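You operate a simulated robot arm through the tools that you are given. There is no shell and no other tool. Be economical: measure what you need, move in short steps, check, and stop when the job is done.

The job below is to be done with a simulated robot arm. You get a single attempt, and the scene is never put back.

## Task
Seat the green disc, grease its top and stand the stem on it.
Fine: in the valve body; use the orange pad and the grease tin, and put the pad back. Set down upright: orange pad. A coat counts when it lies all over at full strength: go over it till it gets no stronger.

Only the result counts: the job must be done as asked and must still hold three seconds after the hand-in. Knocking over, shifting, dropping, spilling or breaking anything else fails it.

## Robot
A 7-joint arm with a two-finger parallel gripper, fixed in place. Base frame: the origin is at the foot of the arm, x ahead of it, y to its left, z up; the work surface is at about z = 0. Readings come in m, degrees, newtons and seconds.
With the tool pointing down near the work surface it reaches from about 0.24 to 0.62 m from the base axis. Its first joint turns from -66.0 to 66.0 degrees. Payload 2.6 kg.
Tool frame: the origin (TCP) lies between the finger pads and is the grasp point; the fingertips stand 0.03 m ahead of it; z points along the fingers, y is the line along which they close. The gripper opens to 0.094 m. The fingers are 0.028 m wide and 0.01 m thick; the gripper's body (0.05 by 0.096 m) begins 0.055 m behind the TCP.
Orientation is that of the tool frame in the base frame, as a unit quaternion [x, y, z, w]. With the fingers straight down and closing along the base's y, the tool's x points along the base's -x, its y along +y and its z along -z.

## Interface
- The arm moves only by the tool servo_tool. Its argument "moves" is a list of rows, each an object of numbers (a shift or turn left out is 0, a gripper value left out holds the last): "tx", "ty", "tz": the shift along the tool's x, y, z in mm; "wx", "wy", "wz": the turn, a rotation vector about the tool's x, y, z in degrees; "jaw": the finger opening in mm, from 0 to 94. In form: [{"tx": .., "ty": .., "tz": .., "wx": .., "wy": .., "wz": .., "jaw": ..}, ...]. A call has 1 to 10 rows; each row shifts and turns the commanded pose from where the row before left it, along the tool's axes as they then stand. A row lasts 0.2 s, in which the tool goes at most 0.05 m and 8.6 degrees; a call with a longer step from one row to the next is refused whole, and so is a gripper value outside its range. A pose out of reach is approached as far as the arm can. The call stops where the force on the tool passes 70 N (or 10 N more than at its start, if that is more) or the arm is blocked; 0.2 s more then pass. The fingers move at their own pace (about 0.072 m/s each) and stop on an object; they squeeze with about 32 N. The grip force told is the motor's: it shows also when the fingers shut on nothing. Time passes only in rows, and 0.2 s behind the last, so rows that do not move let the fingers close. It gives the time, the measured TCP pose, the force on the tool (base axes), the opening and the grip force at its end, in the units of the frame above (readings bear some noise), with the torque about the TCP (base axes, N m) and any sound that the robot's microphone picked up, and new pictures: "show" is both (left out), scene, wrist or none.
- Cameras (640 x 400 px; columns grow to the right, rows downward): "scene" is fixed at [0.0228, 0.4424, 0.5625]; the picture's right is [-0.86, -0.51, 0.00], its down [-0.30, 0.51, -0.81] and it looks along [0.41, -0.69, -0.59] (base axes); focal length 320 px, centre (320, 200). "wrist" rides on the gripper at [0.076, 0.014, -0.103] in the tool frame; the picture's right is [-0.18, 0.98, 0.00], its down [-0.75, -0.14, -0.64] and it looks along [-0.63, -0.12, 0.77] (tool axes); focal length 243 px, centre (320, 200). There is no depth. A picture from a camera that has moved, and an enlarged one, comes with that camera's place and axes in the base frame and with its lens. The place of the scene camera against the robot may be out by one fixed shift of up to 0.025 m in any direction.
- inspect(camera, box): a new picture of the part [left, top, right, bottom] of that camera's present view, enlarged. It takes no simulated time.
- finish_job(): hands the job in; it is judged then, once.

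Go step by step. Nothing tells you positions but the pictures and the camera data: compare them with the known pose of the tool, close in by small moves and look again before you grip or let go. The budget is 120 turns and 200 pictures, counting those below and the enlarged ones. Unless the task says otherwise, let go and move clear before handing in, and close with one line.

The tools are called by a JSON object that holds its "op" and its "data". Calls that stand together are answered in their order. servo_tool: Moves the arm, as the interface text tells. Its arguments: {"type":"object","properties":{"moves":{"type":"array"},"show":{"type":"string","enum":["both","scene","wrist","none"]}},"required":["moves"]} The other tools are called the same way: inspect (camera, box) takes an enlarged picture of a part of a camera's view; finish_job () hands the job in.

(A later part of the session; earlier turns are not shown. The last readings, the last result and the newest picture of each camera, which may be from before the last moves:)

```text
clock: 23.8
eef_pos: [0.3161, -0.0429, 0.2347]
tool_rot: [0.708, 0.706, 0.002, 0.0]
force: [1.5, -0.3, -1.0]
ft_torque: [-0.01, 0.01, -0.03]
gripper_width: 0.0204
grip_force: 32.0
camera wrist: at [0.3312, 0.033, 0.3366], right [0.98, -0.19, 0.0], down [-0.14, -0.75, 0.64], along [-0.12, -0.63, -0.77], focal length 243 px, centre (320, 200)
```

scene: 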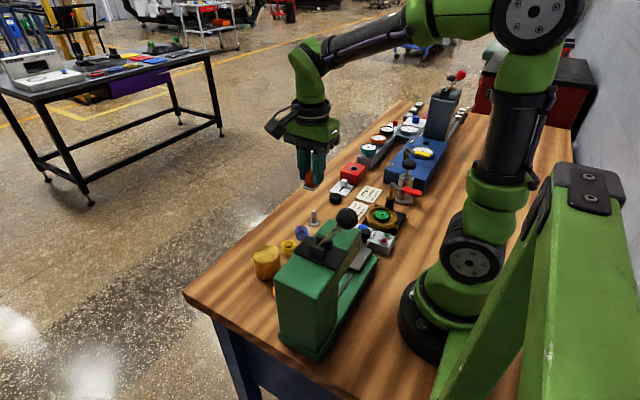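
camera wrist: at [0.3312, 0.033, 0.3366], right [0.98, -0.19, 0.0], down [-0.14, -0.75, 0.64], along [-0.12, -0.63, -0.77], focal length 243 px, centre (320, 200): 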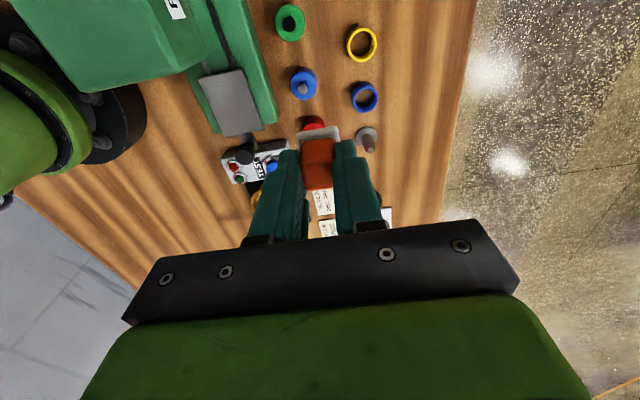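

The camera must go further along +y to see the tin and press head; I'll keep this height.

{"op": "servo_tool", "data": {"moves": [{"tx": 40, "ty": 4}, {"tx": 40}, {"tx": 20}, {}], "show": "both"}}

{"op": "inspect", "data": {"camera": "wrist", "box": [120, 0, 420, 160]}}

{"op": "inspect", "data": {"camera": "scene", "box": [240, 200, 400, 320]}}

```text
clock: 24.8
eef_pos: [0.3216, 0.0588, 0.2346]
tool_rot: [0.708, 0.706, 0.002, 0.001]
force: [0.0, 0.2, -0.7]
ft_torque: [-0.03, -0.03, -0.01]
gripper_width: 0.0204
grip_force: 32.0
camera wrist: at [0.3361, 0.1332, 0.3371], right [0.98, -0.19, 0.0], down [-0.14, -0.75, 0.64], along [-0.12, -0.63, -0.77], focal length 243 px, centre (320, 200)
```

scene: 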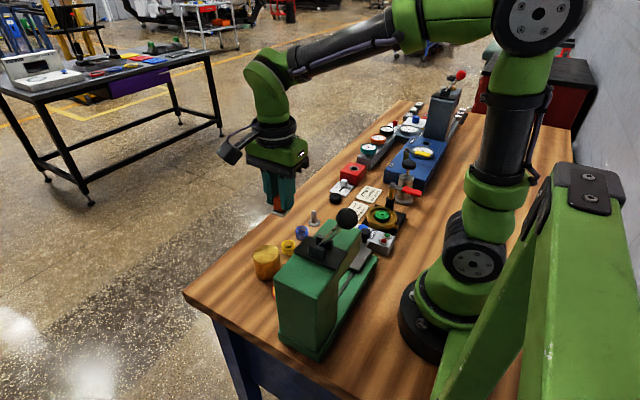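
wrist: 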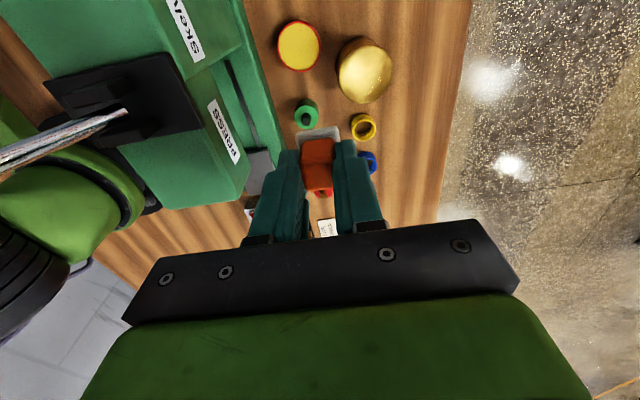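

```text
2.13 times, centred on (270, 80) of wrist
camera zoom: at [0.3361, 0.1332, 0.3371], right [0.98, -0.19, 0.0], down [-0.14, -0.75, 0.64], along [-0.12, -0.63, -0.77], focal length 518 px, centre (427, 456)
```

zoom: 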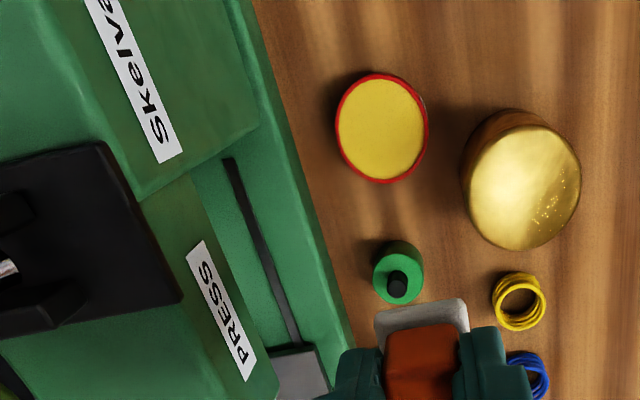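

```text
3.33 times, centred on (320, 260) of scene
camera zoom: at [0.0228, 0.4424, 0.5625], right [-0.86, -0.51, 0.0], down [-0.3, 0.51, -0.81], along [0.41, -0.69, -0.59], focal length 1066 px, centre (320, 0)
```

zoom: 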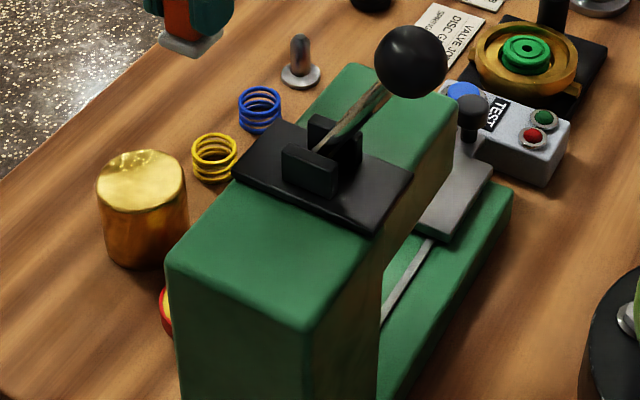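

The grease tin is at about (0.305, 0.097), and the press column face near x 0.245 leaves about 12 mm beside the gripper body. I'll go above the tin and check.

{"op": "servo_tool", "data": {"moves": [{"tx": 38, "ty": -8}, {"ty": -7, "tz": 20}, {"tz": 40}, {"tz": 20}, {}], "show": "both"}}

{"op": "inspect", "data": {"camera": "wrist", "box": [200, 20, 440, 180]}}

{"op": "inspect", "data": {"camera": "scene", "box": [220, 200, 380, 320]}}

```text
clock: 26.0
eef_pos: [0.306, 0.0968, 0.1553]
tool_rot: [0.708, 0.706, 0.002, 0.0]
force: [0.0, 1.0, 0.6]
ft_torque: [0.0, -0.01, 0.01]
gripper_width: 0.0205
grip_force: 31.6
camera wrist: at [0.3215, 0.1718, 0.2574], right [0.98, -0.19, 0.0], down [-0.14, -0.75, 0.64], along [-0.12, -0.63, -0.77], focal length 243 px, centre (320, 200)
```

scene: 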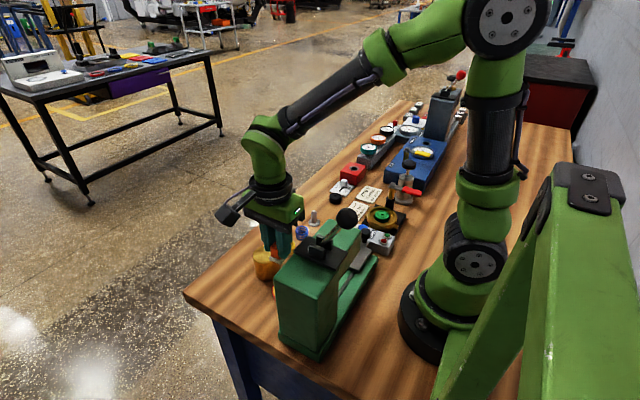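
wrist: 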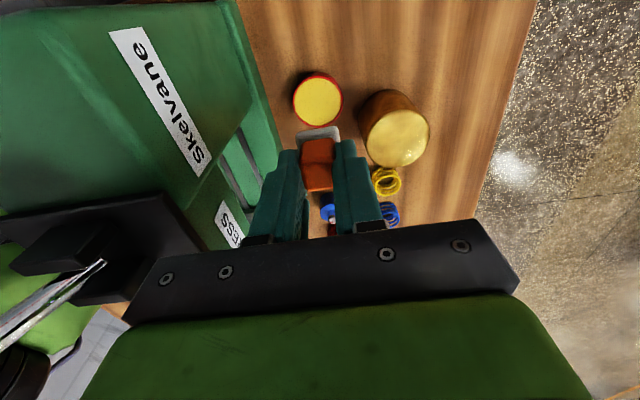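

```text
2.50 times, centred on (320, 100) of wrist
camera zoom: at [0.3215, 0.1718, 0.2574], right [0.98, -0.19, 0.0], down [-0.14, -0.75, 0.64], along [-0.12, -0.63, -0.77], focal length 606 px, centre (320, 450)
```

zoom: 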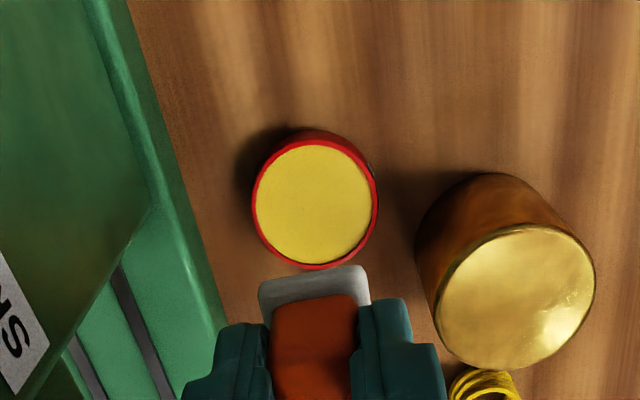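

```text
3.33 times, centred on (300, 260) of scene
camera zoom: at [0.0228, 0.4424, 0.5625], right [-0.86, -0.51, 0.0], down [-0.3, 0.51, -0.81], along [0.41, -0.69, -0.59], focal length 1066 px, centre (387, 0)
```

zoom: 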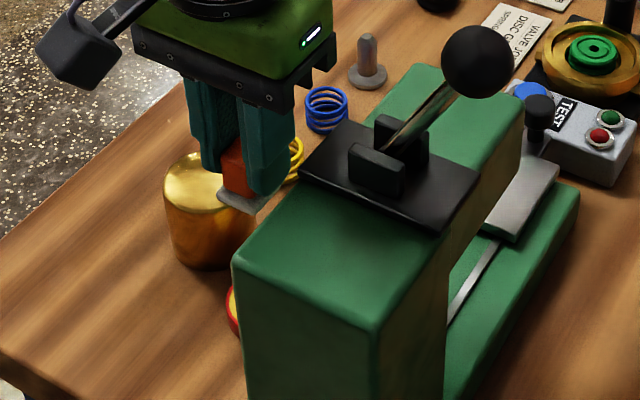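

Tin centre reads about (0.306, 0.0995). I'll shift 3 mm and lower until the pad is just above the grease.

{"op": "servo_tool", "data": {"moves": [{"tx": 3, "tz": 25}, {"tz": 25}, {"tz": 20}, {}], "show": "none"}}

{"op": "inspect", "data": {"camera": "wrist", "box": [200, 20, 440, 180]}}

```text
clock: 27.0
eef_pos: [0.3081, 0.0993, 0.0851]
tool_rot: [0.707, 0.707, 0.001, 0.0]
force: [-1.0, 0.4, 0.3]
ft_torque: [0.0, 0.03, 0.03]
gripper_width: 0.0206
grip_force: 31.8
```

```text
2.50 times, centred on (320, 100) of wrist
camera zoom: at [0.3222, 0.1746, 0.1871], right [0.98, -0.19, 0.0], down [-0.14, -0.75, 0.64], along [-0.12, -0.63, -0.77], focal length 606 px, centre (320, 450)
```

zoom: 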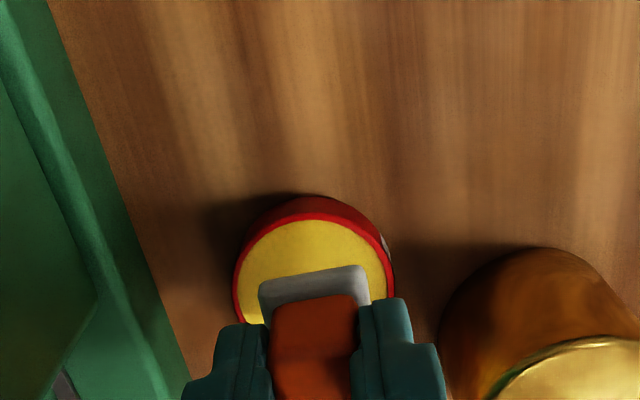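

Pad is centred over the grease. Lowering gently to contact.

{"op": "servo_tool", "data": {"moves": [{"tx": -1, "tz": 5}, {"tz": 3}, {"tz": 2}, {"tz": 2}, {"tz": 2}, {}], "show": "none"}}

{"op": "inspect", "data": {"camera": "wrist", "box": [200, 20, 440, 180]}}

```text
clock: 28.4
eef_pos: [0.3062, 0.0978, 0.0712]
tool_rot: [0.707, 0.707, 0.001, 0.0]
force: [0.3, 0.0, 1.1]
ft_torque: [0.05, -0.01, 0.03]
gripper_width: 0.0205
grip_force: 32.4
```

```text
2.50 times, centred on (320, 100) of wrist
camera zoom: at [0.322, 0.1733, 0.1731], right [0.98, -0.18, 0.0], down [-0.14, -0.75, 0.64], along [-0.12, -0.63, -0.77], focal length 606 px, centre (320, 450)
```

zoom: 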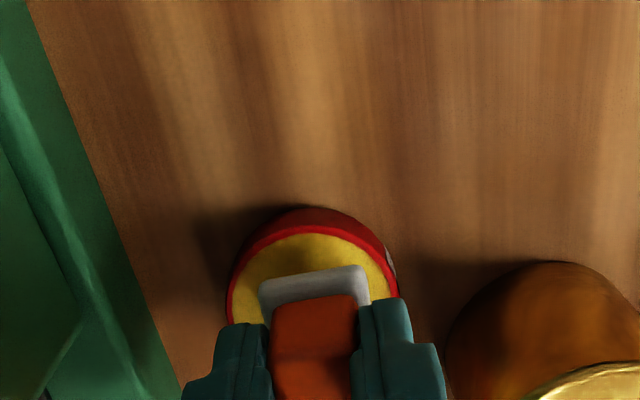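

No contact yet, so I'll continue down in 1.5 mm steps.

{"op": "servo_tool", "data": {"moves": [{"tz": 1.5}, {"tz": 1.5}, {"tz": 1.5}, {}], "show": "none"}}

{"op": "inspect", "data": {"camera": "wrist", "box": [240, 60, 400, 160]}}

```text
clock: 29.4
eef_pos: [0.3058, 0.0983, 0.067]
tool_rot: [0.707, 0.707, 0.003, 0.001]
force: [0.4, -0.5, -0.8]
ft_torque: [0.03, -0.01, 0.0]
gripper_width: 0.0206
grip_force: 32.3
```

```text
4.00 times, centred on (320, 110) of wrist
camera zoom: at [0.3214, 0.1738, 0.1683], right [0.98, -0.18, 0.0], down [-0.14, -0.75, 0.64], along [-0.12, -0.63, -0.77], focal length 970 px, centre (320, 560)
```

zoom: 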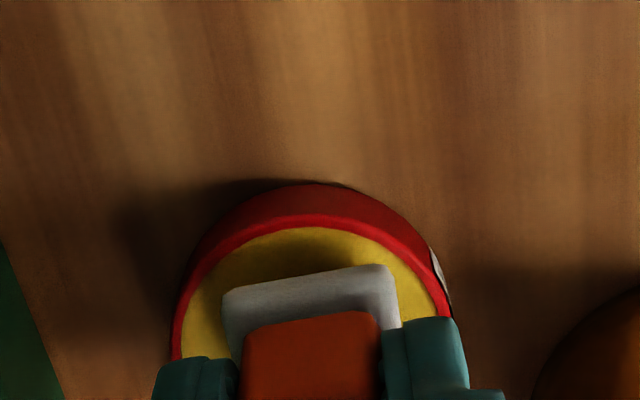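

Still free of contact; continuing down.

{"op": "servo_tool", "data": {"moves": [{"tz": 1.5}, {"tz": 1.5}, {"tz": 1.5}, {}], "show": "none"}}

{"op": "inspect", "data": {"camera": "wrist", "box": [240, 60, 400, 160]}}

```text
clock: 30.4
eef_pos: [0.3072, 0.098, 0.0634]
tool_rot: [0.707, 0.707, 0.002, 0.001]
force: [-0.1, -0.1, -1.0]
ft_torque: [0.02, 0.0, 0.0]
gripper_width: 0.0205
grip_force: 32.1
```

```text
4.00 times, centred on (320, 110) of wrist
camera zoom: at [0.3217, 0.1735, 0.1646], right [0.98, -0.18, 0.0], down [-0.14, -0.75, 0.64], along [-0.12, -0.63, -0.77], focal length 970 px, centre (320, 560)
```

zoom: 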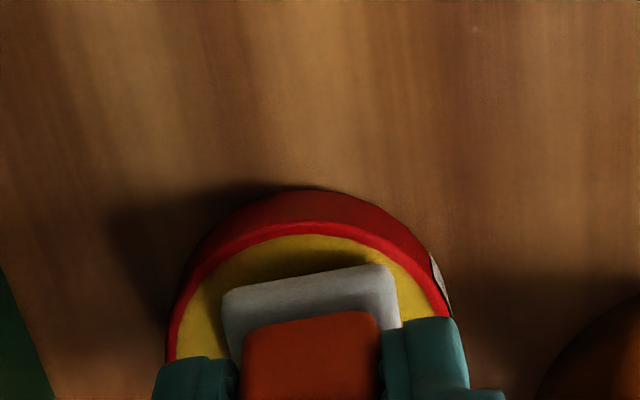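

The pad's shadow on the grease is shrinking; continuing a little more.

{"op": "servo_tool", "data": {"moves": [{"tz": 1}, {"tz": 1}, {"tz": 1}, {"tz": 1}, {}], "show": "none"}}

{"op": "inspect", "data": {"camera": "wrist", "box": [240, 60, 400, 160]}}

```text
clock: 31.6
eef_pos: [0.3089, 0.0986, 0.0607]
tool_rot: [0.707, 0.708, 0.003, 0.001]
force: [-3.0, -2.6, 24.7]
ft_torque: [-0.01, 0.2, 0.02]
gripper_width: 0.0205
grip_force: 32.2
```

```text
4.00 times, centred on (320, 110) of wrist
camera zoom: at [0.3223, 0.1739, 0.1616], right [0.98, -0.18, 0.01], down [-0.15, -0.76, 0.64], along [-0.11, -0.63, -0.77], focal length 970 px, centre (320, 560)
```

zoom: 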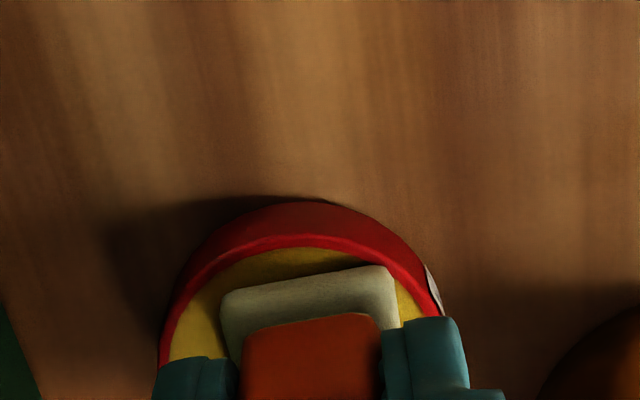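

Contact made (25 N) and the pad is taking on grease. I'll ease off, hold briefly, then lift straight up.

{"op": "servo_tool", "data": {"moves": [{"tz": -1}, {}, {"tz": -5}, {"tz": -20}, {"tz": -40}, {"tz": -40}, {"tz": -40}, {}], "show": "both"}}

{"op": "inspect", "data": {"camera": "wrist", "box": [240, 40, 400, 200]}}

{"op": "inspect", "data": {"camera": "scene", "box": [220, 180, 320, 320]}}

```text
clock: 33.4
eef_pos: [0.3087, 0.0997, 0.2054]
tool_rot: [0.707, 0.707, 0.002, 0.0]
force: [0.0, 0.3, -0.5]
ft_torque: [-0.04, 0.01, 0.03]
gripper_width: 0.0205
grip_force: 32.1
camera wrist: at [0.3224, 0.1743, 0.3071], right [0.98, -0.18, 0.0], down [-0.14, -0.75, 0.64], along [-0.12, -0.63, -0.77], focal length 243 px, centre (320, 200)
```

scene: 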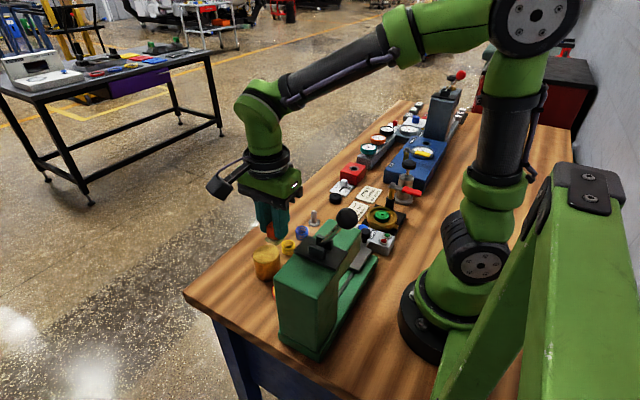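
wrist: 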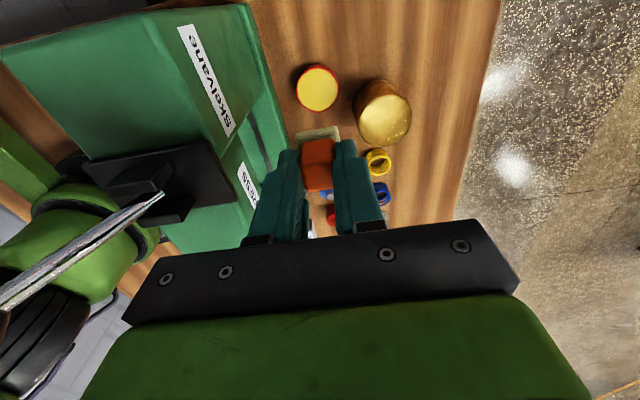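

```text
2.50 times, centred on (320, 120) of wrist
camera zoom: at [0.3224, 0.1743, 0.3071], right [0.98, -0.18, 0.0], down [-0.14, -0.75, 0.64], along [-0.12, -0.63, -0.77], focal length 606 px, centre (320, 400)
```

zoom: 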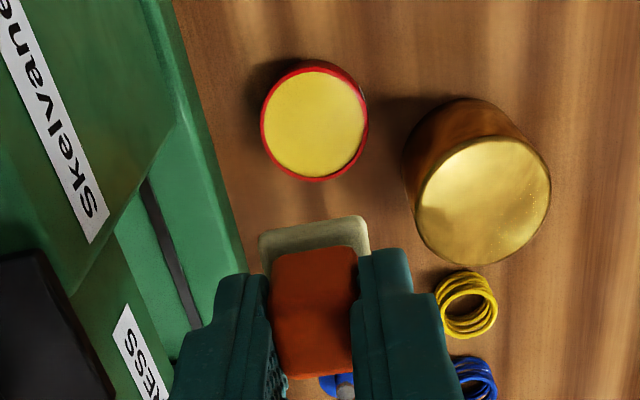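

```text
2.86 times, centred on (270, 250) of scene
camera zoom: at [0.0228, 0.4424, 0.5625], right [-0.86, -0.51, 0.0], down [-0.3, 0.51, -0.81], along [0.41, -0.69, -0.59], focal length 914 px, centre (463, 57)
```

zoom: 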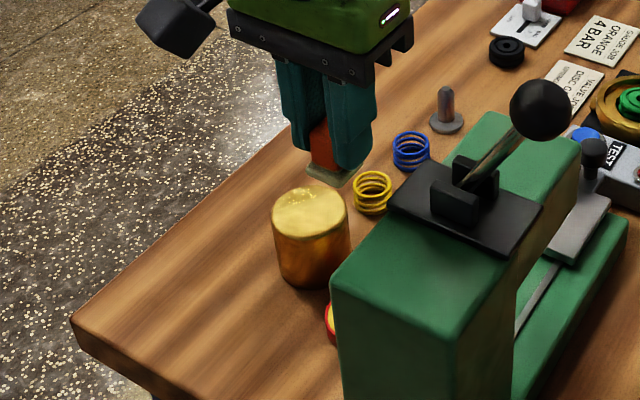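

The pad carries grease. I'll travel back along x≈0.31 to y≈-0.21, then over to the valve.

{"op": "servo_tool", "data": {"moves": [{"tx": -45, "tz": -10}, {"tx": -45}, {"tx": -45}, {"tx": -45}, {"tx": -45}, {"tx": -45}, {"tx": -41}, {"ty": -40}, {"ty": -40}, {"ty": -18, "tz": 30}], "show": "none"}}

{"op": "servo_tool", "data": {"moves": [{"tz": 40}, {"tz": 15}, {}], "show": "both"}}

{"op": "inspect", "data": {"camera": "wrist", "box": [220, 30, 420, 170]}}

{"op": "inspect", "data": {"camera": "scene", "box": [350, 160, 420, 236]}}

```text
clock: 35.6
eef_pos: [0.2071, -0.2129, 0.1847]
tool_rot: [0.707, 0.708, 0.002, 0.001]
force: [-0.1, 1.2, 0.0]
ft_torque: [0.03, -0.03, 0.01]
gripper_width: 0.0207
grip_force: 32.0
```

```text
clock: 36.4
eef_pos: [0.2094, -0.2126, 0.1284]
tool_rot: [0.706, 0.708, 0.001, 0.001]
force: [0.0, 0.5, 0.1]
ft_torque: [-0.01, 0.02, -0.01]
gripper_width: 0.0201
grip_force: 32.1
camera wrist: at [0.2233, -0.1373, 0.2303], right [0.98, -0.18, 0.0], down [-0.14, -0.75, 0.64], along [-0.12, -0.63, -0.77], focal length 243 px, centre (320, 200)
```

scene: 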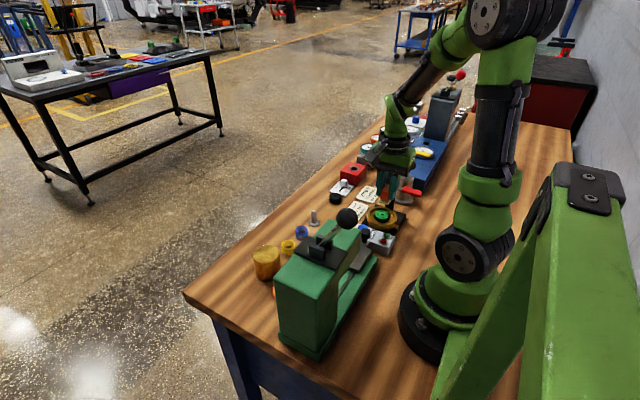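
wrist: 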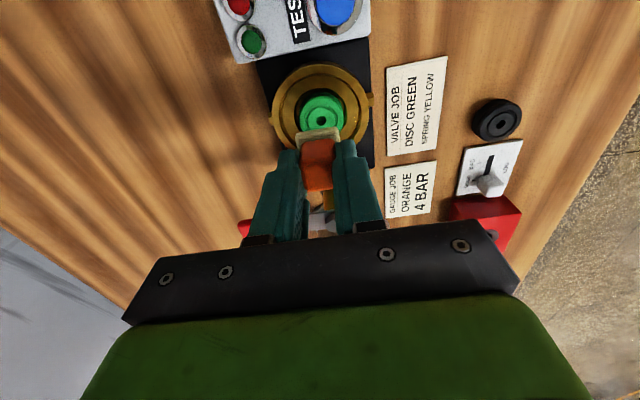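

```text
2.86 times, centred on (320, 100) of wrist
camera zoom: at [0.2233, -0.1373, 0.2303], right [0.98, -0.18, 0.0], down [-0.14, -0.75, 0.64], along [-0.12, -0.63, -0.77], focal length 693 px, centre (320, 486)
```

zoom: 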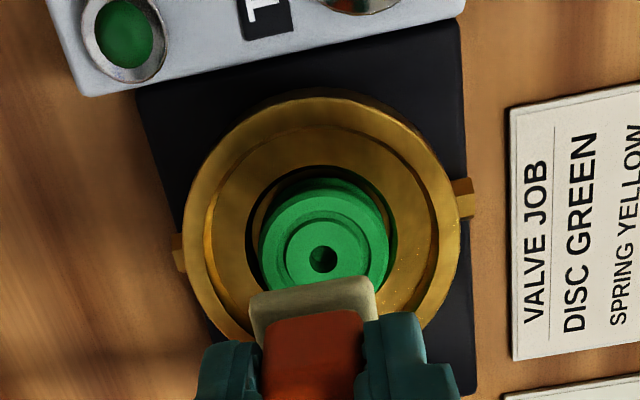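

```text
5.26 times, centred on (385, 198) of scene
camera zoom: at [0.0228, 0.4424, 0.5625], right [-0.86, -0.51, 0.0], down [-0.3, 0.51, -0.81], along [0.41, -0.69, -0.59], focal length 1684 px, centre (-22, 210)
```

zoom: 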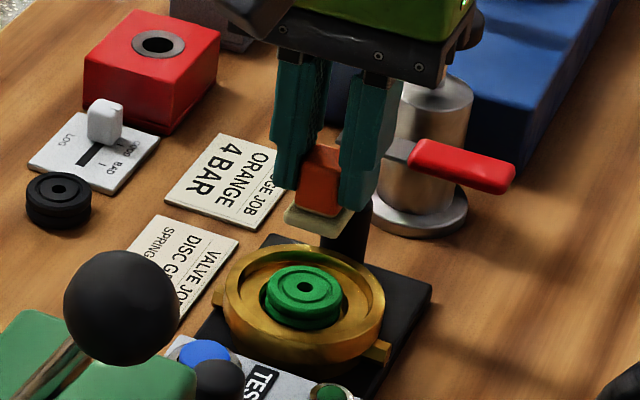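

The pad is above the disc at (0.209, -0.211). I'll lower in steps until it touches.

{"op": "servo_tool", "data": {"moves": [{"tx": 1.5, "tz": 20}, {"tz": 17}, {"tz": 2}, {"tz": 1}, {"tz": 1}, {}], "show": "none"}}

{"op": "inspect", "data": {"camera": "wrist", "box": [240, 60, 400, 160]}}

{"op": "inspect", "data": {"camera": "scene", "box": [360, 190, 410, 230]}}

```text
clock: 37.8
eef_pos: [0.2092, -0.2109, 0.088]
tool_rot: [0.708, 0.706, 0.002, 0.0]
force: [0.5, -0.3, 0.2]
ft_torque: [-0.01, 0.0, -0.02]
gripper_width: 0.0205
grip_force: 32.0
```

```text
4.00 times, centred on (320, 110) of wrist
camera zoom: at [0.2237, -0.1363, 0.1894], right [0.98, -0.18, 0.0], down [-0.14, -0.75, 0.64], along [-0.12, -0.63, -0.77], focal length 970 px, centre (320, 560)
```

zoom: 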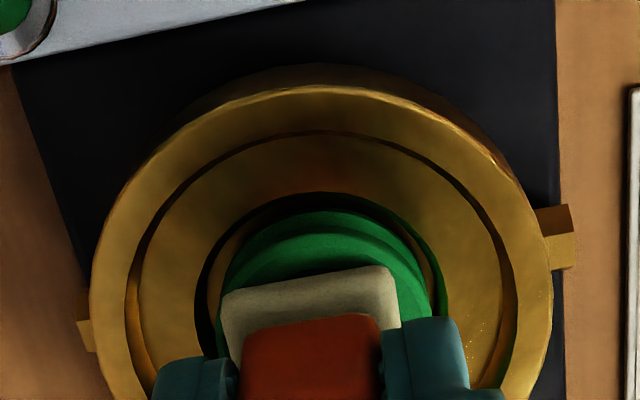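

```text
10.00 times, centred on (385, 210) of scene
camera zoom: at [0.0228, 0.4424, 0.5625], right [-0.86, -0.51, 0.0], down [-0.3, 0.51, -0.81], along [0.41, -0.69, -0.59], focal length 3199 px, centre (-330, 100)
```

zoom: 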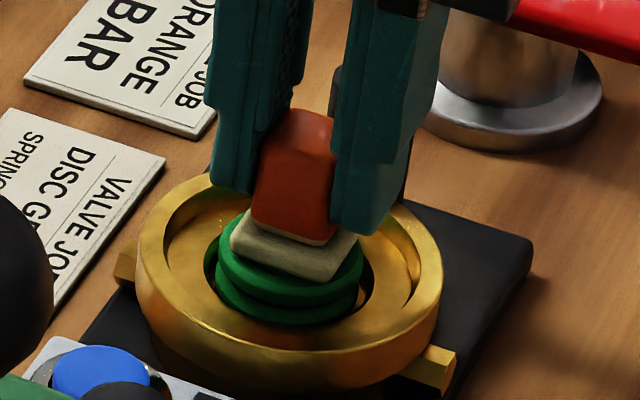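

The pad is a few millimetres above the disc; going down in 1 mm steps.

{"op": "servo_tool", "data": {"moves": [{"tz": 1}, {"tz": 1}, {"tz": 0.7}, {}], "show": "none"}}

```text
clock: 38.8
eef_pos: [0.2102, -0.2116, 0.0865]
tool_rot: [0.707, 0.707, 0.001, 0.003]
force: [0.4, 0.4, 25.4]
ft_torque: [0.03, 0.0, 0.03]
gripper_width: 0.0207
grip_force: 31.8
```

In contact at 25 N. I'll ease slightly and make small wiping strokes over the disc, then look.

{"op": "servo_tool", "data": {"moves": [{"tz": -0.6}, {"ty": 4}, {"tx": 4}, {"ty": -4}, {"ty": -4}, {"tx": -4}, {"tx": -4}, {"ty": 4}, {"ty": 4}, {"ty": -4, "tx": 4}], "show": "none"}}

{"op": "servo_tool", "data": {"moves": [{"tz": -10}, {"tz": -35}, {}], "show": "none"}}

{"op": "inspect", "data": {"camera": "wrist", "box": [240, 40, 400, 140]}}

{"op": "inspect", "data": {"camera": "scene", "box": [360, 190, 410, 230]}}

```text
clock: 41.0
eef_pos: [0.2104, -0.2121, 0.0846]
tool_rot: [0.707, 0.707, 0.0, 0.003]
force: [2.3, -2.4, 4.4]
ft_torque: [-0.12, -0.14, 0.02]
gripper_width: 0.0205
grip_force: 31.9
```

```text
clock: 41.8
eef_pos: [0.2086, -0.2105, 0.1305]
tool_rot: [0.708, 0.707, 0.001, 0.002]
force: [-0.4, -0.4, -0.3]
ft_torque: [-0.03, 0.0, -0.02]
gripper_width: 0.0206
grip_force: 32.6
```

```text
4.00 times, centred on (320, 90) of wrist
camera zoom: at [0.223, -0.1357, 0.2318], right [0.98, -0.19, 0.0], down [-0.14, -0.75, 0.64], along [-0.12, -0.63, -0.77], focal length 970 px, centre (320, 640)
```

zoom: 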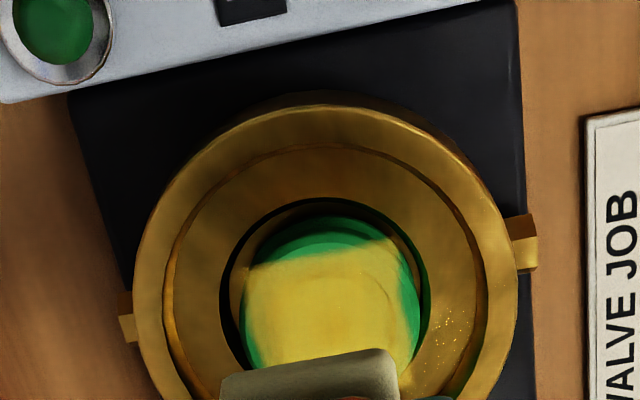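

```text
10.00 times, centred on (385, 210) of scene
camera zoom: at [0.0228, 0.4424, 0.5625], right [-0.86, -0.51, 0.0], down [-0.3, 0.51, -0.81], along [0.41, -0.69, -0.59], focal length 3199 px, centre (-330, 100)
```

zoom: 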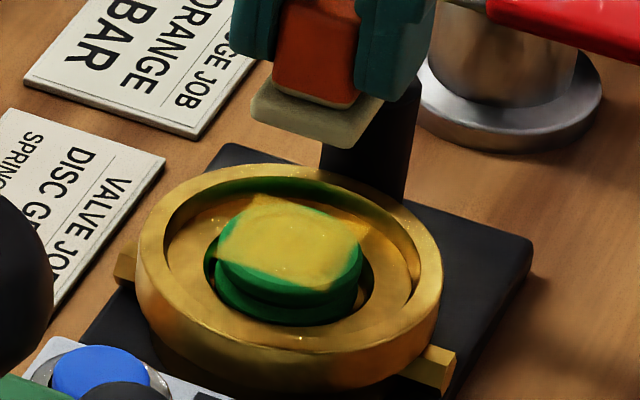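

A strong coat lies on most of the disc, but the +y edge and thin side strips are bare. I'll go over it again with wider strokes biased to +y.

{"op": "servo_tool", "data": {"moves": [{"tx": 6, "ty": 1, "tz": 35}, {"tz": 9}, {"tz": 1.2}, {"ty": 6}, {"ty": -6}, {"ty": -6}, {"tx": 4}, {"ty": 6}, {"ty": 6}, {"ty": -6}], "show": "none"}}

{"op": "servo_tool", "data": {"moves": [{"ty": -7}, {"tx": -6}, {"tx": -6}, {"tx": -4}, {"ty": 7}, {"ty": 7}, {"tx": 6}, {"tx": 6}, {"ty": -7, "tx": -2}, {"tx": -4}], "show": "none"}}

{"op": "servo_tool", "data": {"moves": [{"tz": -10}, {"tz": -35}, {"tx": -20}, {}], "show": "none"}}

{"op": "inspect", "data": {"camera": "wrist", "box": [240, 20, 400, 120]}}

{"op": "inspect", "data": {"camera": "scene", "box": [360, 190, 410, 230]}}

```text
clock: 44.0
eef_pos: [0.2113, -0.2007, 0.0845]
tool_rot: [0.707, 0.707, 0.001, 0.0]
force: [1.4, 0.5, 1.2]
ft_torque: [0.03, -0.01, 0.0]
gripper_width: 0.0206
grip_force: 31.8
```

```text
clock: 46.2
eef_pos: [0.209, -0.2121, 0.0857]
tool_rot: [0.708, 0.706, 0.003, -0.001]
force: [0.8, 3.4, 3.8]
ft_torque: [0.11, -0.06, 0.03]
gripper_width: 0.0207
grip_force: 31.4
```

```text
clock: 47.2
eef_pos: [0.2088, -0.2322, 0.1301]
tool_rot: [0.708, 0.707, 0.002, 0.001]
force: [0.1, -0.2, 0.2]
ft_torque: [0.01, -0.01, 0.01]
gripper_width: 0.0204
grip_force: 32.2
```

```text
4.00 times, centred on (320, 70) of wrist
camera zoom: at [0.2242, -0.1573, 0.2324], right [0.98, -0.19, 0.0], down [-0.14, -0.75, 0.64], along [-0.12, -0.63, -0.77], focal length 970 px, centre (320, 720)
```

zoom: 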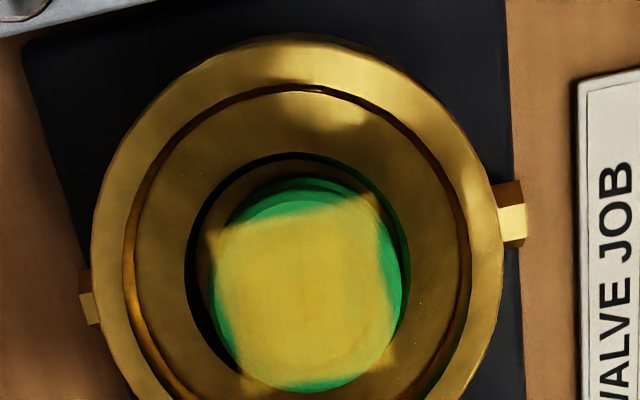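

```text
10.00 times, centred on (385, 210) of scene
camera zoom: at [0.0228, 0.4424, 0.5625], right [-0.86, -0.51, 0.0], down [-0.3, 0.51, -0.81], along [0.41, -0.69, -0.59], focal length 3199 px, centre (-330, 100)
```

zoom: 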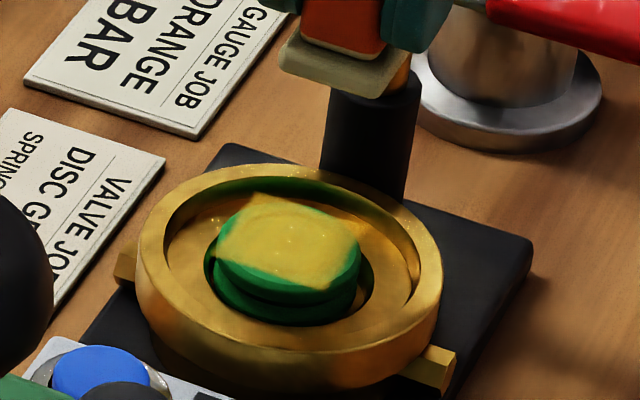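

The coat remains a pad-sized square, so light strokes deposited little; pressing seems to matter. I'll press with firmer contact offset to +y and check the effect.

{"op": "servo_tool", "data": {"moves": [{"tx": 29, "ty": 1.5}, {"tz": 35}, {"tz": 9.5}, {"tz": 0.6}, {"tz": 0.4}, {}], "show": "none"}}

```text
clock: 48.6
eef_pos: [0.212, -0.2014, 0.084]
tool_rot: [0.708, 0.707, 0.002, 0.002]
force: [0.5, 2.1, 9.2]
ft_torque: [0.02, -0.01, -0.03]
gripper_width: 0.0203
grip_force: 31.9
```

Contact at about 9 N; pressing slightly more, then making a short stroke in x, and checking.

{"op": "servo_tool", "data": {"moves": [{"tz": 0.7}, {"ty": 3}, {"ty": -3}, {"ty": -3}, {"ty": 3}], "show": "none"}}

{"op": "servo_tool", "data": {"moves": [{"tz": -10}, {"tz": -35}, {"tx": -29}, {}], "show": "none"}}

{"op": "inspect", "data": {"camera": "wrist", "box": [240, 20, 400, 120]}}

{"op": "inspect", "data": {"camera": "scene", "box": [360, 190, 410, 230]}}

```text
clock: 49.8
eef_pos: [0.2114, -0.2018, 0.0849]
tool_rot: [0.707, 0.707, 0.001, 0.001]
force: [0.0, 0.3, -0.5]
ft_torque: [0.02, 0.0, -0.01]
gripper_width: 0.0204
grip_force: 31.9
```

```text
clock: 50.8
eef_pos: [0.2111, -0.2321, 0.1278]
tool_rot: [0.707, 0.707, 0.002, 0.0]
force: [-0.7, -0.5, -0.8]
ft_torque: [0.0, 0.02, -0.03]
gripper_width: 0.0203
grip_force: 32.0
```

```text
4.00 times, centred on (320, 70) of wrist
camera zoom: at [0.2252, -0.1568, 0.2312], right [0.98, -0.19, 0.0], down [-0.14, -0.75, 0.64], along [-0.12, -0.63, -0.77], focal length 970 px, centre (320, 720)
```

zoom: 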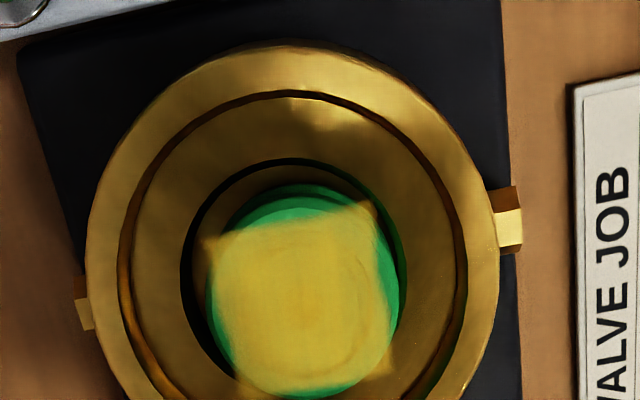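

```text
10.00 times, centred on (385, 210) of scene
camera zoom: at [0.0228, 0.4424, 0.5625], right [-0.86, -0.51, 0.0], down [-0.3, 0.51, -0.81], along [0.41, -0.69, -0.59], focal length 3199 px, centre (-330, 100)
```

zoom: 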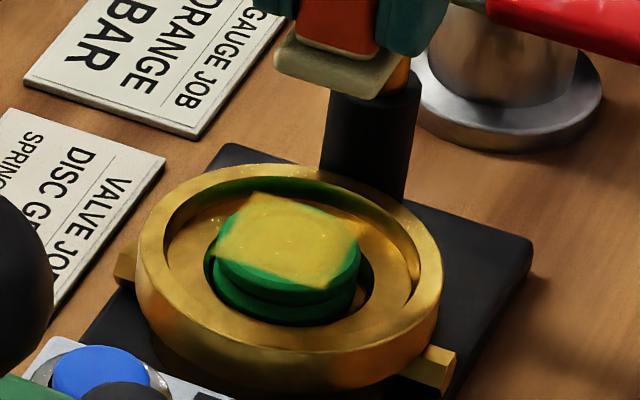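

The coat patch did not extend though contact was firm, which suggests a fixed patch or a spent pad. I'll zoom in on its uniformity.

{"op": "inspect", "data": {"camera": "wrist", "box": [284, 60, 348, 124]}}

{"op": "inspect", "data": {"camera": "scene", "box": [372, 200, 400, 222]}}

```text
6.25 times, centred on (316, 92) of wrist
camera zoom: at [0.2252, -0.1568, 0.2312], right [0.98, -0.19, 0.0], down [-0.14, -0.75, 0.64], along [-0.12, -0.63, -0.77], focal length 1516 px, centre (345, 875)
```

zoom: 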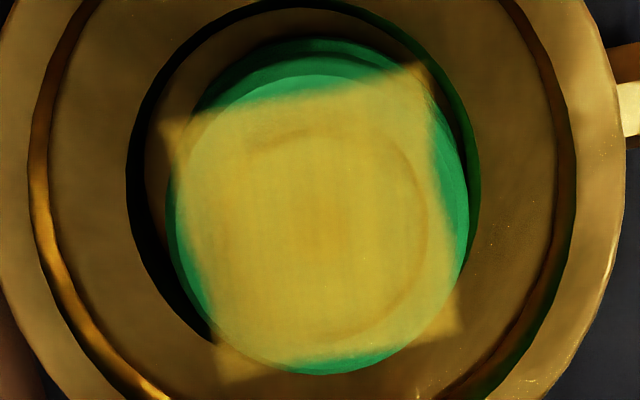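

```text
16.00 times, centred on (386, 211) of scene
camera zoom: at [0.0228, 0.4424, 0.5625], right [-0.86, -0.51, 0.0], down [-0.3, 0.51, -0.81], along [0.41, -0.69, -0.59], focal length 5119 px, centre (-736, 24)
```

zoom: 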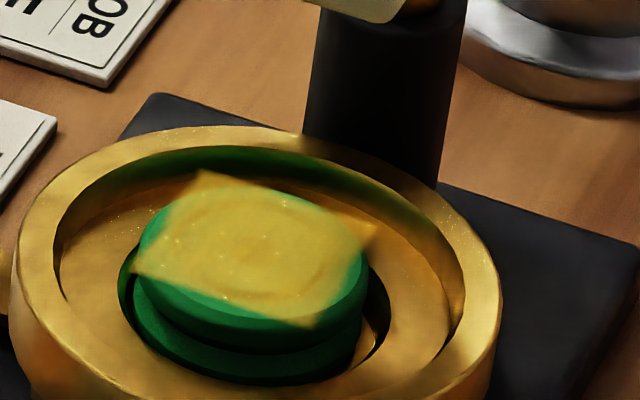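

The coat fills a fixed square patch quite evenly. To be sure it is at full strength, I'll re-dip and make one more full pass.

{"op": "servo_tool", "data": {"moves": [{"tz": -45}, {"tz": -45, "ty": 15}, {"ty": 42}, {"ty": 42, "tx": 10}, {"tx": 48}, {"tx": 48}, {"tx": 48}, {"tx": 48}, {"tx": 48}, {"tx": 48}], "show": "none"}}

{"op": "servo_tool", "data": {"moves": [{"tx": 32}, {"tz": 45}, {"tz": 45}, {"tz": 30}, {}], "show": "none"}}

{"op": "inspect", "data": {"camera": "wrist", "box": [200, 20, 440, 180]}}

```text
clock: 53.0
eef_pos: [0.3089, 0.0677, 0.2187]
tool_rot: [0.708, 0.707, 0.001, 0.001]
force: [-0.6, -0.7, 0.1]
ft_torque: [0.02, -0.01, 0.04]
gripper_width: 0.0205
grip_force: 32.4
```

```text
clock: 54.2
eef_pos: [0.3109, 0.1014, 0.0988]
tool_rot: [0.707, 0.707, 0.002, 0.001]
force: [0.1, 0.6, -0.5]
ft_torque: [0.02, 0.03, 0.01]
gripper_width: 0.0205
grip_force: 32.2
```

```text
2.50 times, centred on (320, 100) of wrist
camera zoom: at [0.3241, 0.1757, 0.2012], right [0.98, -0.18, 0.0], down [-0.14, -0.75, 0.64], along [-0.12, -0.63, -0.77], focal length 606 px, centre (320, 450)
```

zoom: 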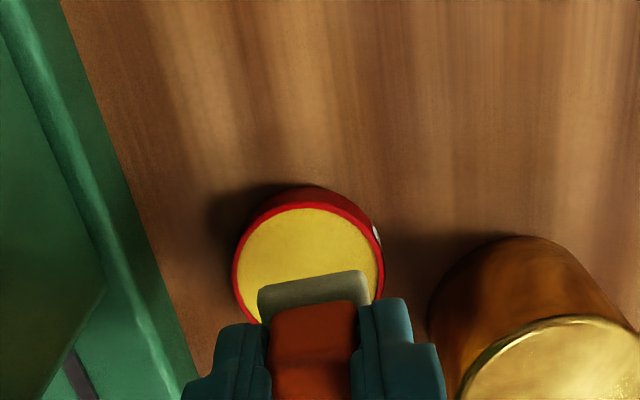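

Slight correction toward the tin centre, then down to contact again.

{"op": "servo_tool", "data": {"moves": [{"tx": -2.5, "ty": -3, "tz": 20}, {"tz": 14}, {"tz": 2}, {"tz": 1}, {"tz": 1}, {}], "show": "none"}}

{"op": "inspect", "data": {"camera": "wrist", "box": [240, 60, 400, 160]}}

```text
clock: 55.6
eef_pos: [0.3072, 0.0967, 0.0612]
tool_rot: [0.707, 0.707, 0.002, 0.001]
force: [0.6, -0.1, -1.0]
ft_torque: [0.02, 0.01, 0.0]
gripper_width: 0.0203
grip_force: 31.8
```

```text
4.00 times, centred on (320, 110) of wrist
camera zoom: at [0.3214, 0.172, 0.1645], right [0.98, -0.18, 0.0], down [-0.14, -0.75, 0.64], along [-0.12, -0.63, -0.77], focal length 970 px, centre (320, 560)
```

zoom: 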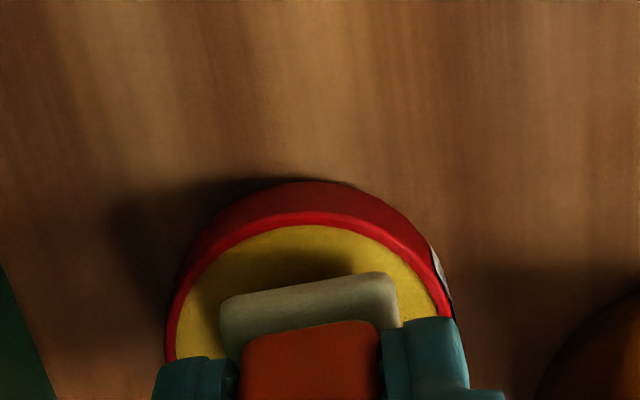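

Not yet in contact; lowering by 1 mm steps.

{"op": "servo_tool", "data": {"moves": [{"tz": 1}, {"tz": 1}, {"tz": 0.8}, {"tz": 0.8}, {}], "show": "none"}}

```text
clock: 56.8
eef_pos: [0.3072, 0.0959, 0.0587]
tool_rot: [0.707, 0.707, 0.002, 0.0]
force: [-0.6, 0.3, 0.5]
ft_torque: [-0.01, -0.01, -0.03]
gripper_width: 0.0207
grip_force: 32.7
```

{"op": "servo_tool", "data": {"moves": [{"tz": 0.8}, {"tz": 0.8}, {}], "show": "none"}}

{"op": "inspect", "data": {"camera": "wrist", "box": [240, 60, 400, 160]}}

```text
clock: 57.6
eef_pos: [0.3085, 0.0968, 0.0567]
tool_rot: [0.708, 0.707, 0.002, 0.001]
force: [-2.7, 0.8, 10.9]
ft_torque: [-0.04, 0.11, -0.05]
gripper_width: 0.0205
grip_force: 32.1
```

```text
4.00 times, centred on (320, 110) of wrist
camera zoom: at [0.3223, 0.1714, 0.1588], right [0.98, -0.18, 0.0], down [-0.14, -0.75, 0.64], along [-0.12, -0.63, -0.77], focal length 970 px, centre (320, 560)
```

zoom: 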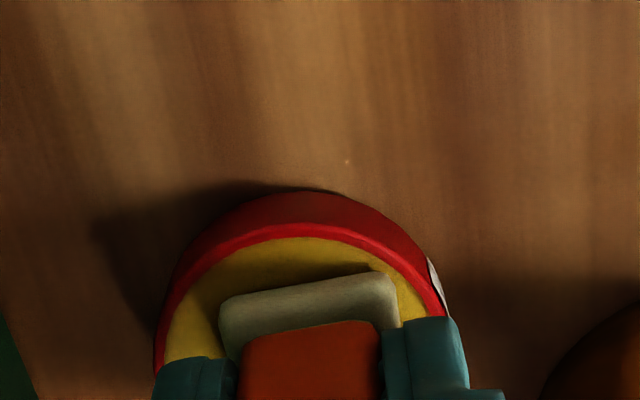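

Contact at 11 N; the pad has ridden up about 3 mm in the grip, which I'll allow for. Returning to the disc.

{"op": "servo_tool", "data": {"moves": [{"tz": -5}, {"tz": -40}, {"tz": -45}, {"tz": -45}, {"tz": -28}, {"tx": -48}, {"tx": -48}, {"tx": -48}, {"tx": -48}, {"tx": -48}], "show": "none"}}

{"op": "servo_tool", "data": {"moves": [{"tx": -48}, {"tx": -19}, {"ty": -40}, {"ty": -40}, {"ty": -17}, {"tz": 45}, {"tz": 45}, {"tz": 22}, {"tz": 12}, {}], "show": "none"}}

{"op": "inspect", "data": {"camera": "wrist", "box": [240, 60, 400, 160]}}

{"op": "inspect", "data": {"camera": "scene", "box": [360, 190, 410, 230]}}

```text
clock: 59.8
eef_pos: [0.307, -0.1446, 0.2198]
tool_rot: [0.707, 0.707, 0.001, 0.001]
force: [-0.4, 0.2, -0.1]
ft_torque: [-0.01, 0.0, 0.02]
gripper_width: 0.0205
grip_force: 32.7
```

```text
clock: 62.0
eef_pos: [0.2115, -0.2116, 0.0938]
tool_rot: [0.707, 0.707, 0.002, 0.001]
force: [1.1, -0.2, -0.8]
ft_torque: [0.01, 0.01, -0.01]
gripper_width: 0.0206
grip_force: 32.1
```

```text
4.00 times, centred on (320, 110) of wrist
camera zoom: at [0.2259, -0.1362, 0.1964], right [0.98, -0.19, 0.0], down [-0.14, -0.75, 0.64], along [-0.12, -0.63, -0.77], focal length 970 px, centre (320, 560)
```

zoom: 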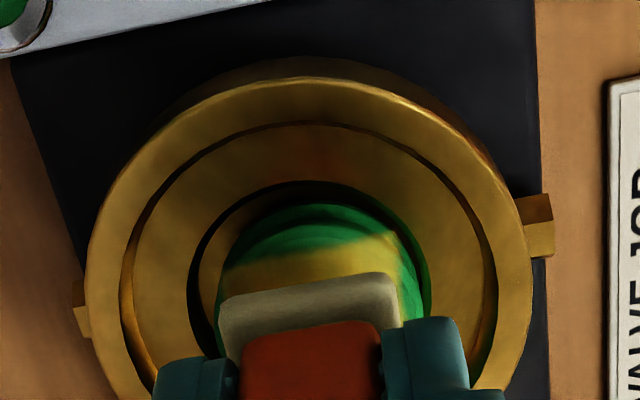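

```text
10.00 times, centred on (385, 210) of scene
camera zoom: at [0.0228, 0.4424, 0.5625], right [-0.86, -0.51, 0.0], down [-0.3, 0.51, -0.81], along [0.41, -0.69, -0.59], focal length 3199 px, centre (-330, 100)
```

zoom: 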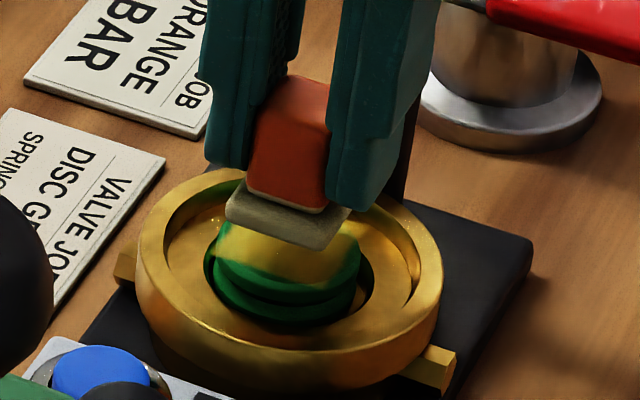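

Above the disc again. Lowering to contact.

{"op": "servo_tool", "data": {"moves": [{"tx": 1.5, "ty": -1, "tz": 6}, {"tz": 2}, {"tz": 1}, {"tz": 1}, {}], "show": "none"}}

```text
clock: 63.2
eef_pos: [0.2104, -0.21, 0.085]
tool_rot: [0.707, 0.707, 0.002, 0.001]
force: [-1.1, -0.3, -0.6]
ft_torque: [0.03, -0.02, 0.02]
gripper_width: 0.0204
grip_force: 32.0
```

{"op": "servo_tool", "data": {"moves": [{"tz": 0.8}, {"tz": 0.8}, {}], "show": "none"}}

```text
clock: 64.0
eef_pos: [0.2088, -0.2101, 0.0822]
tool_rot: [0.707, 0.707, 0.002, 0.001]
force: [0.5, 1.1, 9.5]
ft_torque: [0.03, 0.03, -0.02]
gripper_width: 0.0205
grip_force: 31.9
```

In contact at about 10 N. Now a gentle pass with small strokes over all of the patch.

{"op": "servo_tool", "data": {"moves": [{"tz": 0.4, "ty": 3}, {"ty": 3}, {"tx": 5}, {"ty": -6}, {"ty": -6}, {"tx": -5}, {"tx": -5}, {"ty": 6}, {"ty": 6}, {"tx": 5}], "show": "none"}}

{"op": "servo_tool", "data": {"moves": [{"ty": -6}, {"tz": -10}, {"tz": -35}, {"tx": -25}, {}], "show": "none"}}

{"op": "inspect", "data": {"camera": "wrist", "box": [284, 60, 348, 124]}}

{"op": "inspect", "data": {"camera": "scene", "box": [372, 200, 400, 222]}}

```text
clock: 66.2
eef_pos: [0.217, -0.2082, 0.0817]
tool_rot: [0.707, 0.707, 0.002, 0.001]
force: [1.0, -0.4, 1.2]
ft_torque: [-0.05, -0.03, 0.02]
gripper_width: 0.0205
grip_force: 32.0
```

```text
clock: 67.4
eef_pos: [0.2076, -0.2353, 0.1264]
tool_rot: [0.707, 0.707, 0.002, -0.001]
force: [-0.2, 0.7, 0.1]
ft_torque: [-0.03, 0.02, -0.01]
gripper_width: 0.0205
grip_force: 32.0
```

```text
6.25 times, centred on (316, 92) of wrist
camera zoom: at [0.2224, -0.1598, 0.2293], right [0.98, -0.18, 0.0], down [-0.14, -0.75, 0.64], along [-0.12, -0.63, -0.77], focal length 1516 px, centre (345, 875)
```

zoom: 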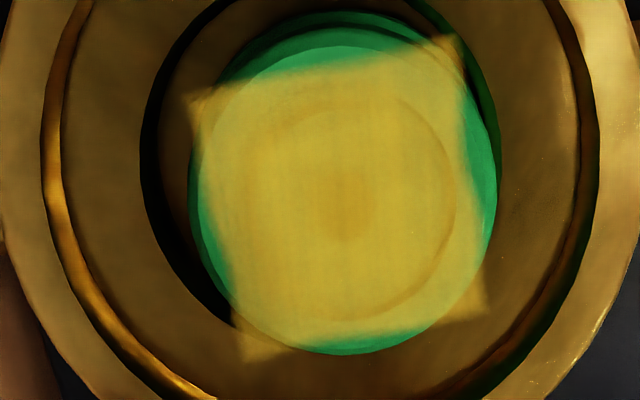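

```text
16.00 times, centred on (386, 211) of scene
camera zoom: at [0.0228, 0.4424, 0.5625], right [-0.86, -0.51, 0.0], down [-0.3, 0.51, -0.81], along [0.41, -0.69, -0.59], focal length 5119 px, centre (-736, 24)
```

zoom: 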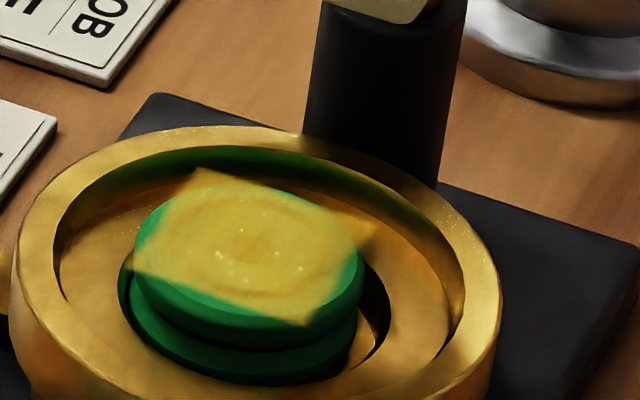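

The patch looks slightly fuller. I'll make one more firmer pass to confirm it gets no stronger.

{"op": "servo_tool", "data": {"moves": [{"tx": 25}, {"tz": 35}, {"tz": 9.6}, {"tz": 0.8}, {"ty": 6}, {"tx": 6}, {"ty": -6}, {"ty": -6}, {"tx": -6}, {"tx": -6}], "show": "none"}}

{"op": "servo_tool", "data": {"moves": [{"ty": 6}, {"ty": 6}, {"tx": 6}, {"ty": -6}, {"ty": -4}, {"ty": 4}, {"tz": -10}, {"tz": -35}, {"tx": -25}, {}], "show": "none"}}

{"op": "inspect", "data": {"camera": "wrist", "box": [284, 60, 348, 124]}}

{"op": "inspect", "data": {"camera": "scene", "box": [372, 200, 400, 222]}}

```text
clock: 69.6
eef_pos: [0.2031, -0.2147, 0.082]
tool_rot: [0.707, 0.707, 0.002, 0.0]
force: [2.1, 13.6, 21.4]
ft_torque: [0.61, -0.19, 0.07]
gripper_width: 0.0203
grip_force: 31.8
```

```text
clock: 71.8
eef_pos: [0.2076, -0.2352, 0.1288]
tool_rot: [0.708, 0.707, 0.002, 0.0]
force: [-0.3, 0.5, 0.1]
ft_torque: [0.01, 0.01, -0.03]
gripper_width: 0.0206
grip_force: 32.3
```

```text
6.25 times, centred on (316, 92) of wrist
camera zoom: at [0.2226, -0.1591, 0.2297], right [0.98, -0.19, 0.0], down [-0.14, -0.75, 0.64], along [-0.12, -0.63, -0.77], focal length 1516 px, centre (345, 875)
```

zoom: 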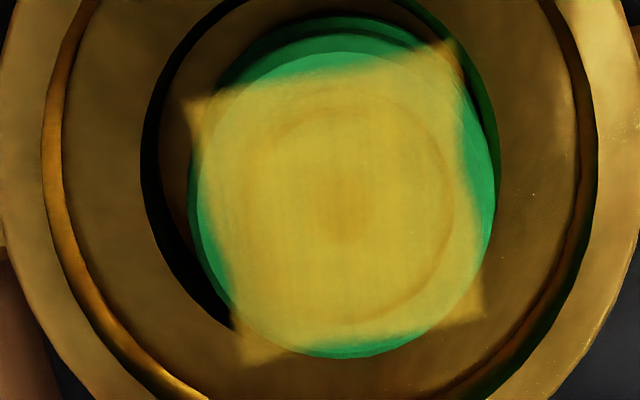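

```text
16.00 times, centred on (386, 211) of scene
camera zoom: at [0.0228, 0.4424, 0.5625], right [-0.86, -0.51, 0.0], down [-0.3, 0.51, -0.81], along [0.41, -0.69, -0.59], focal length 5119 px, centre (-736, 24)
```

zoom: 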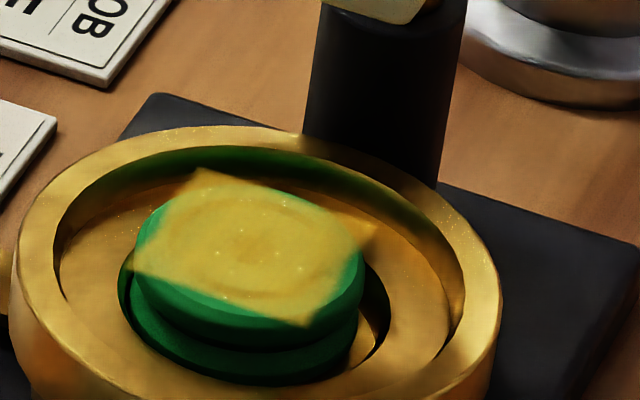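

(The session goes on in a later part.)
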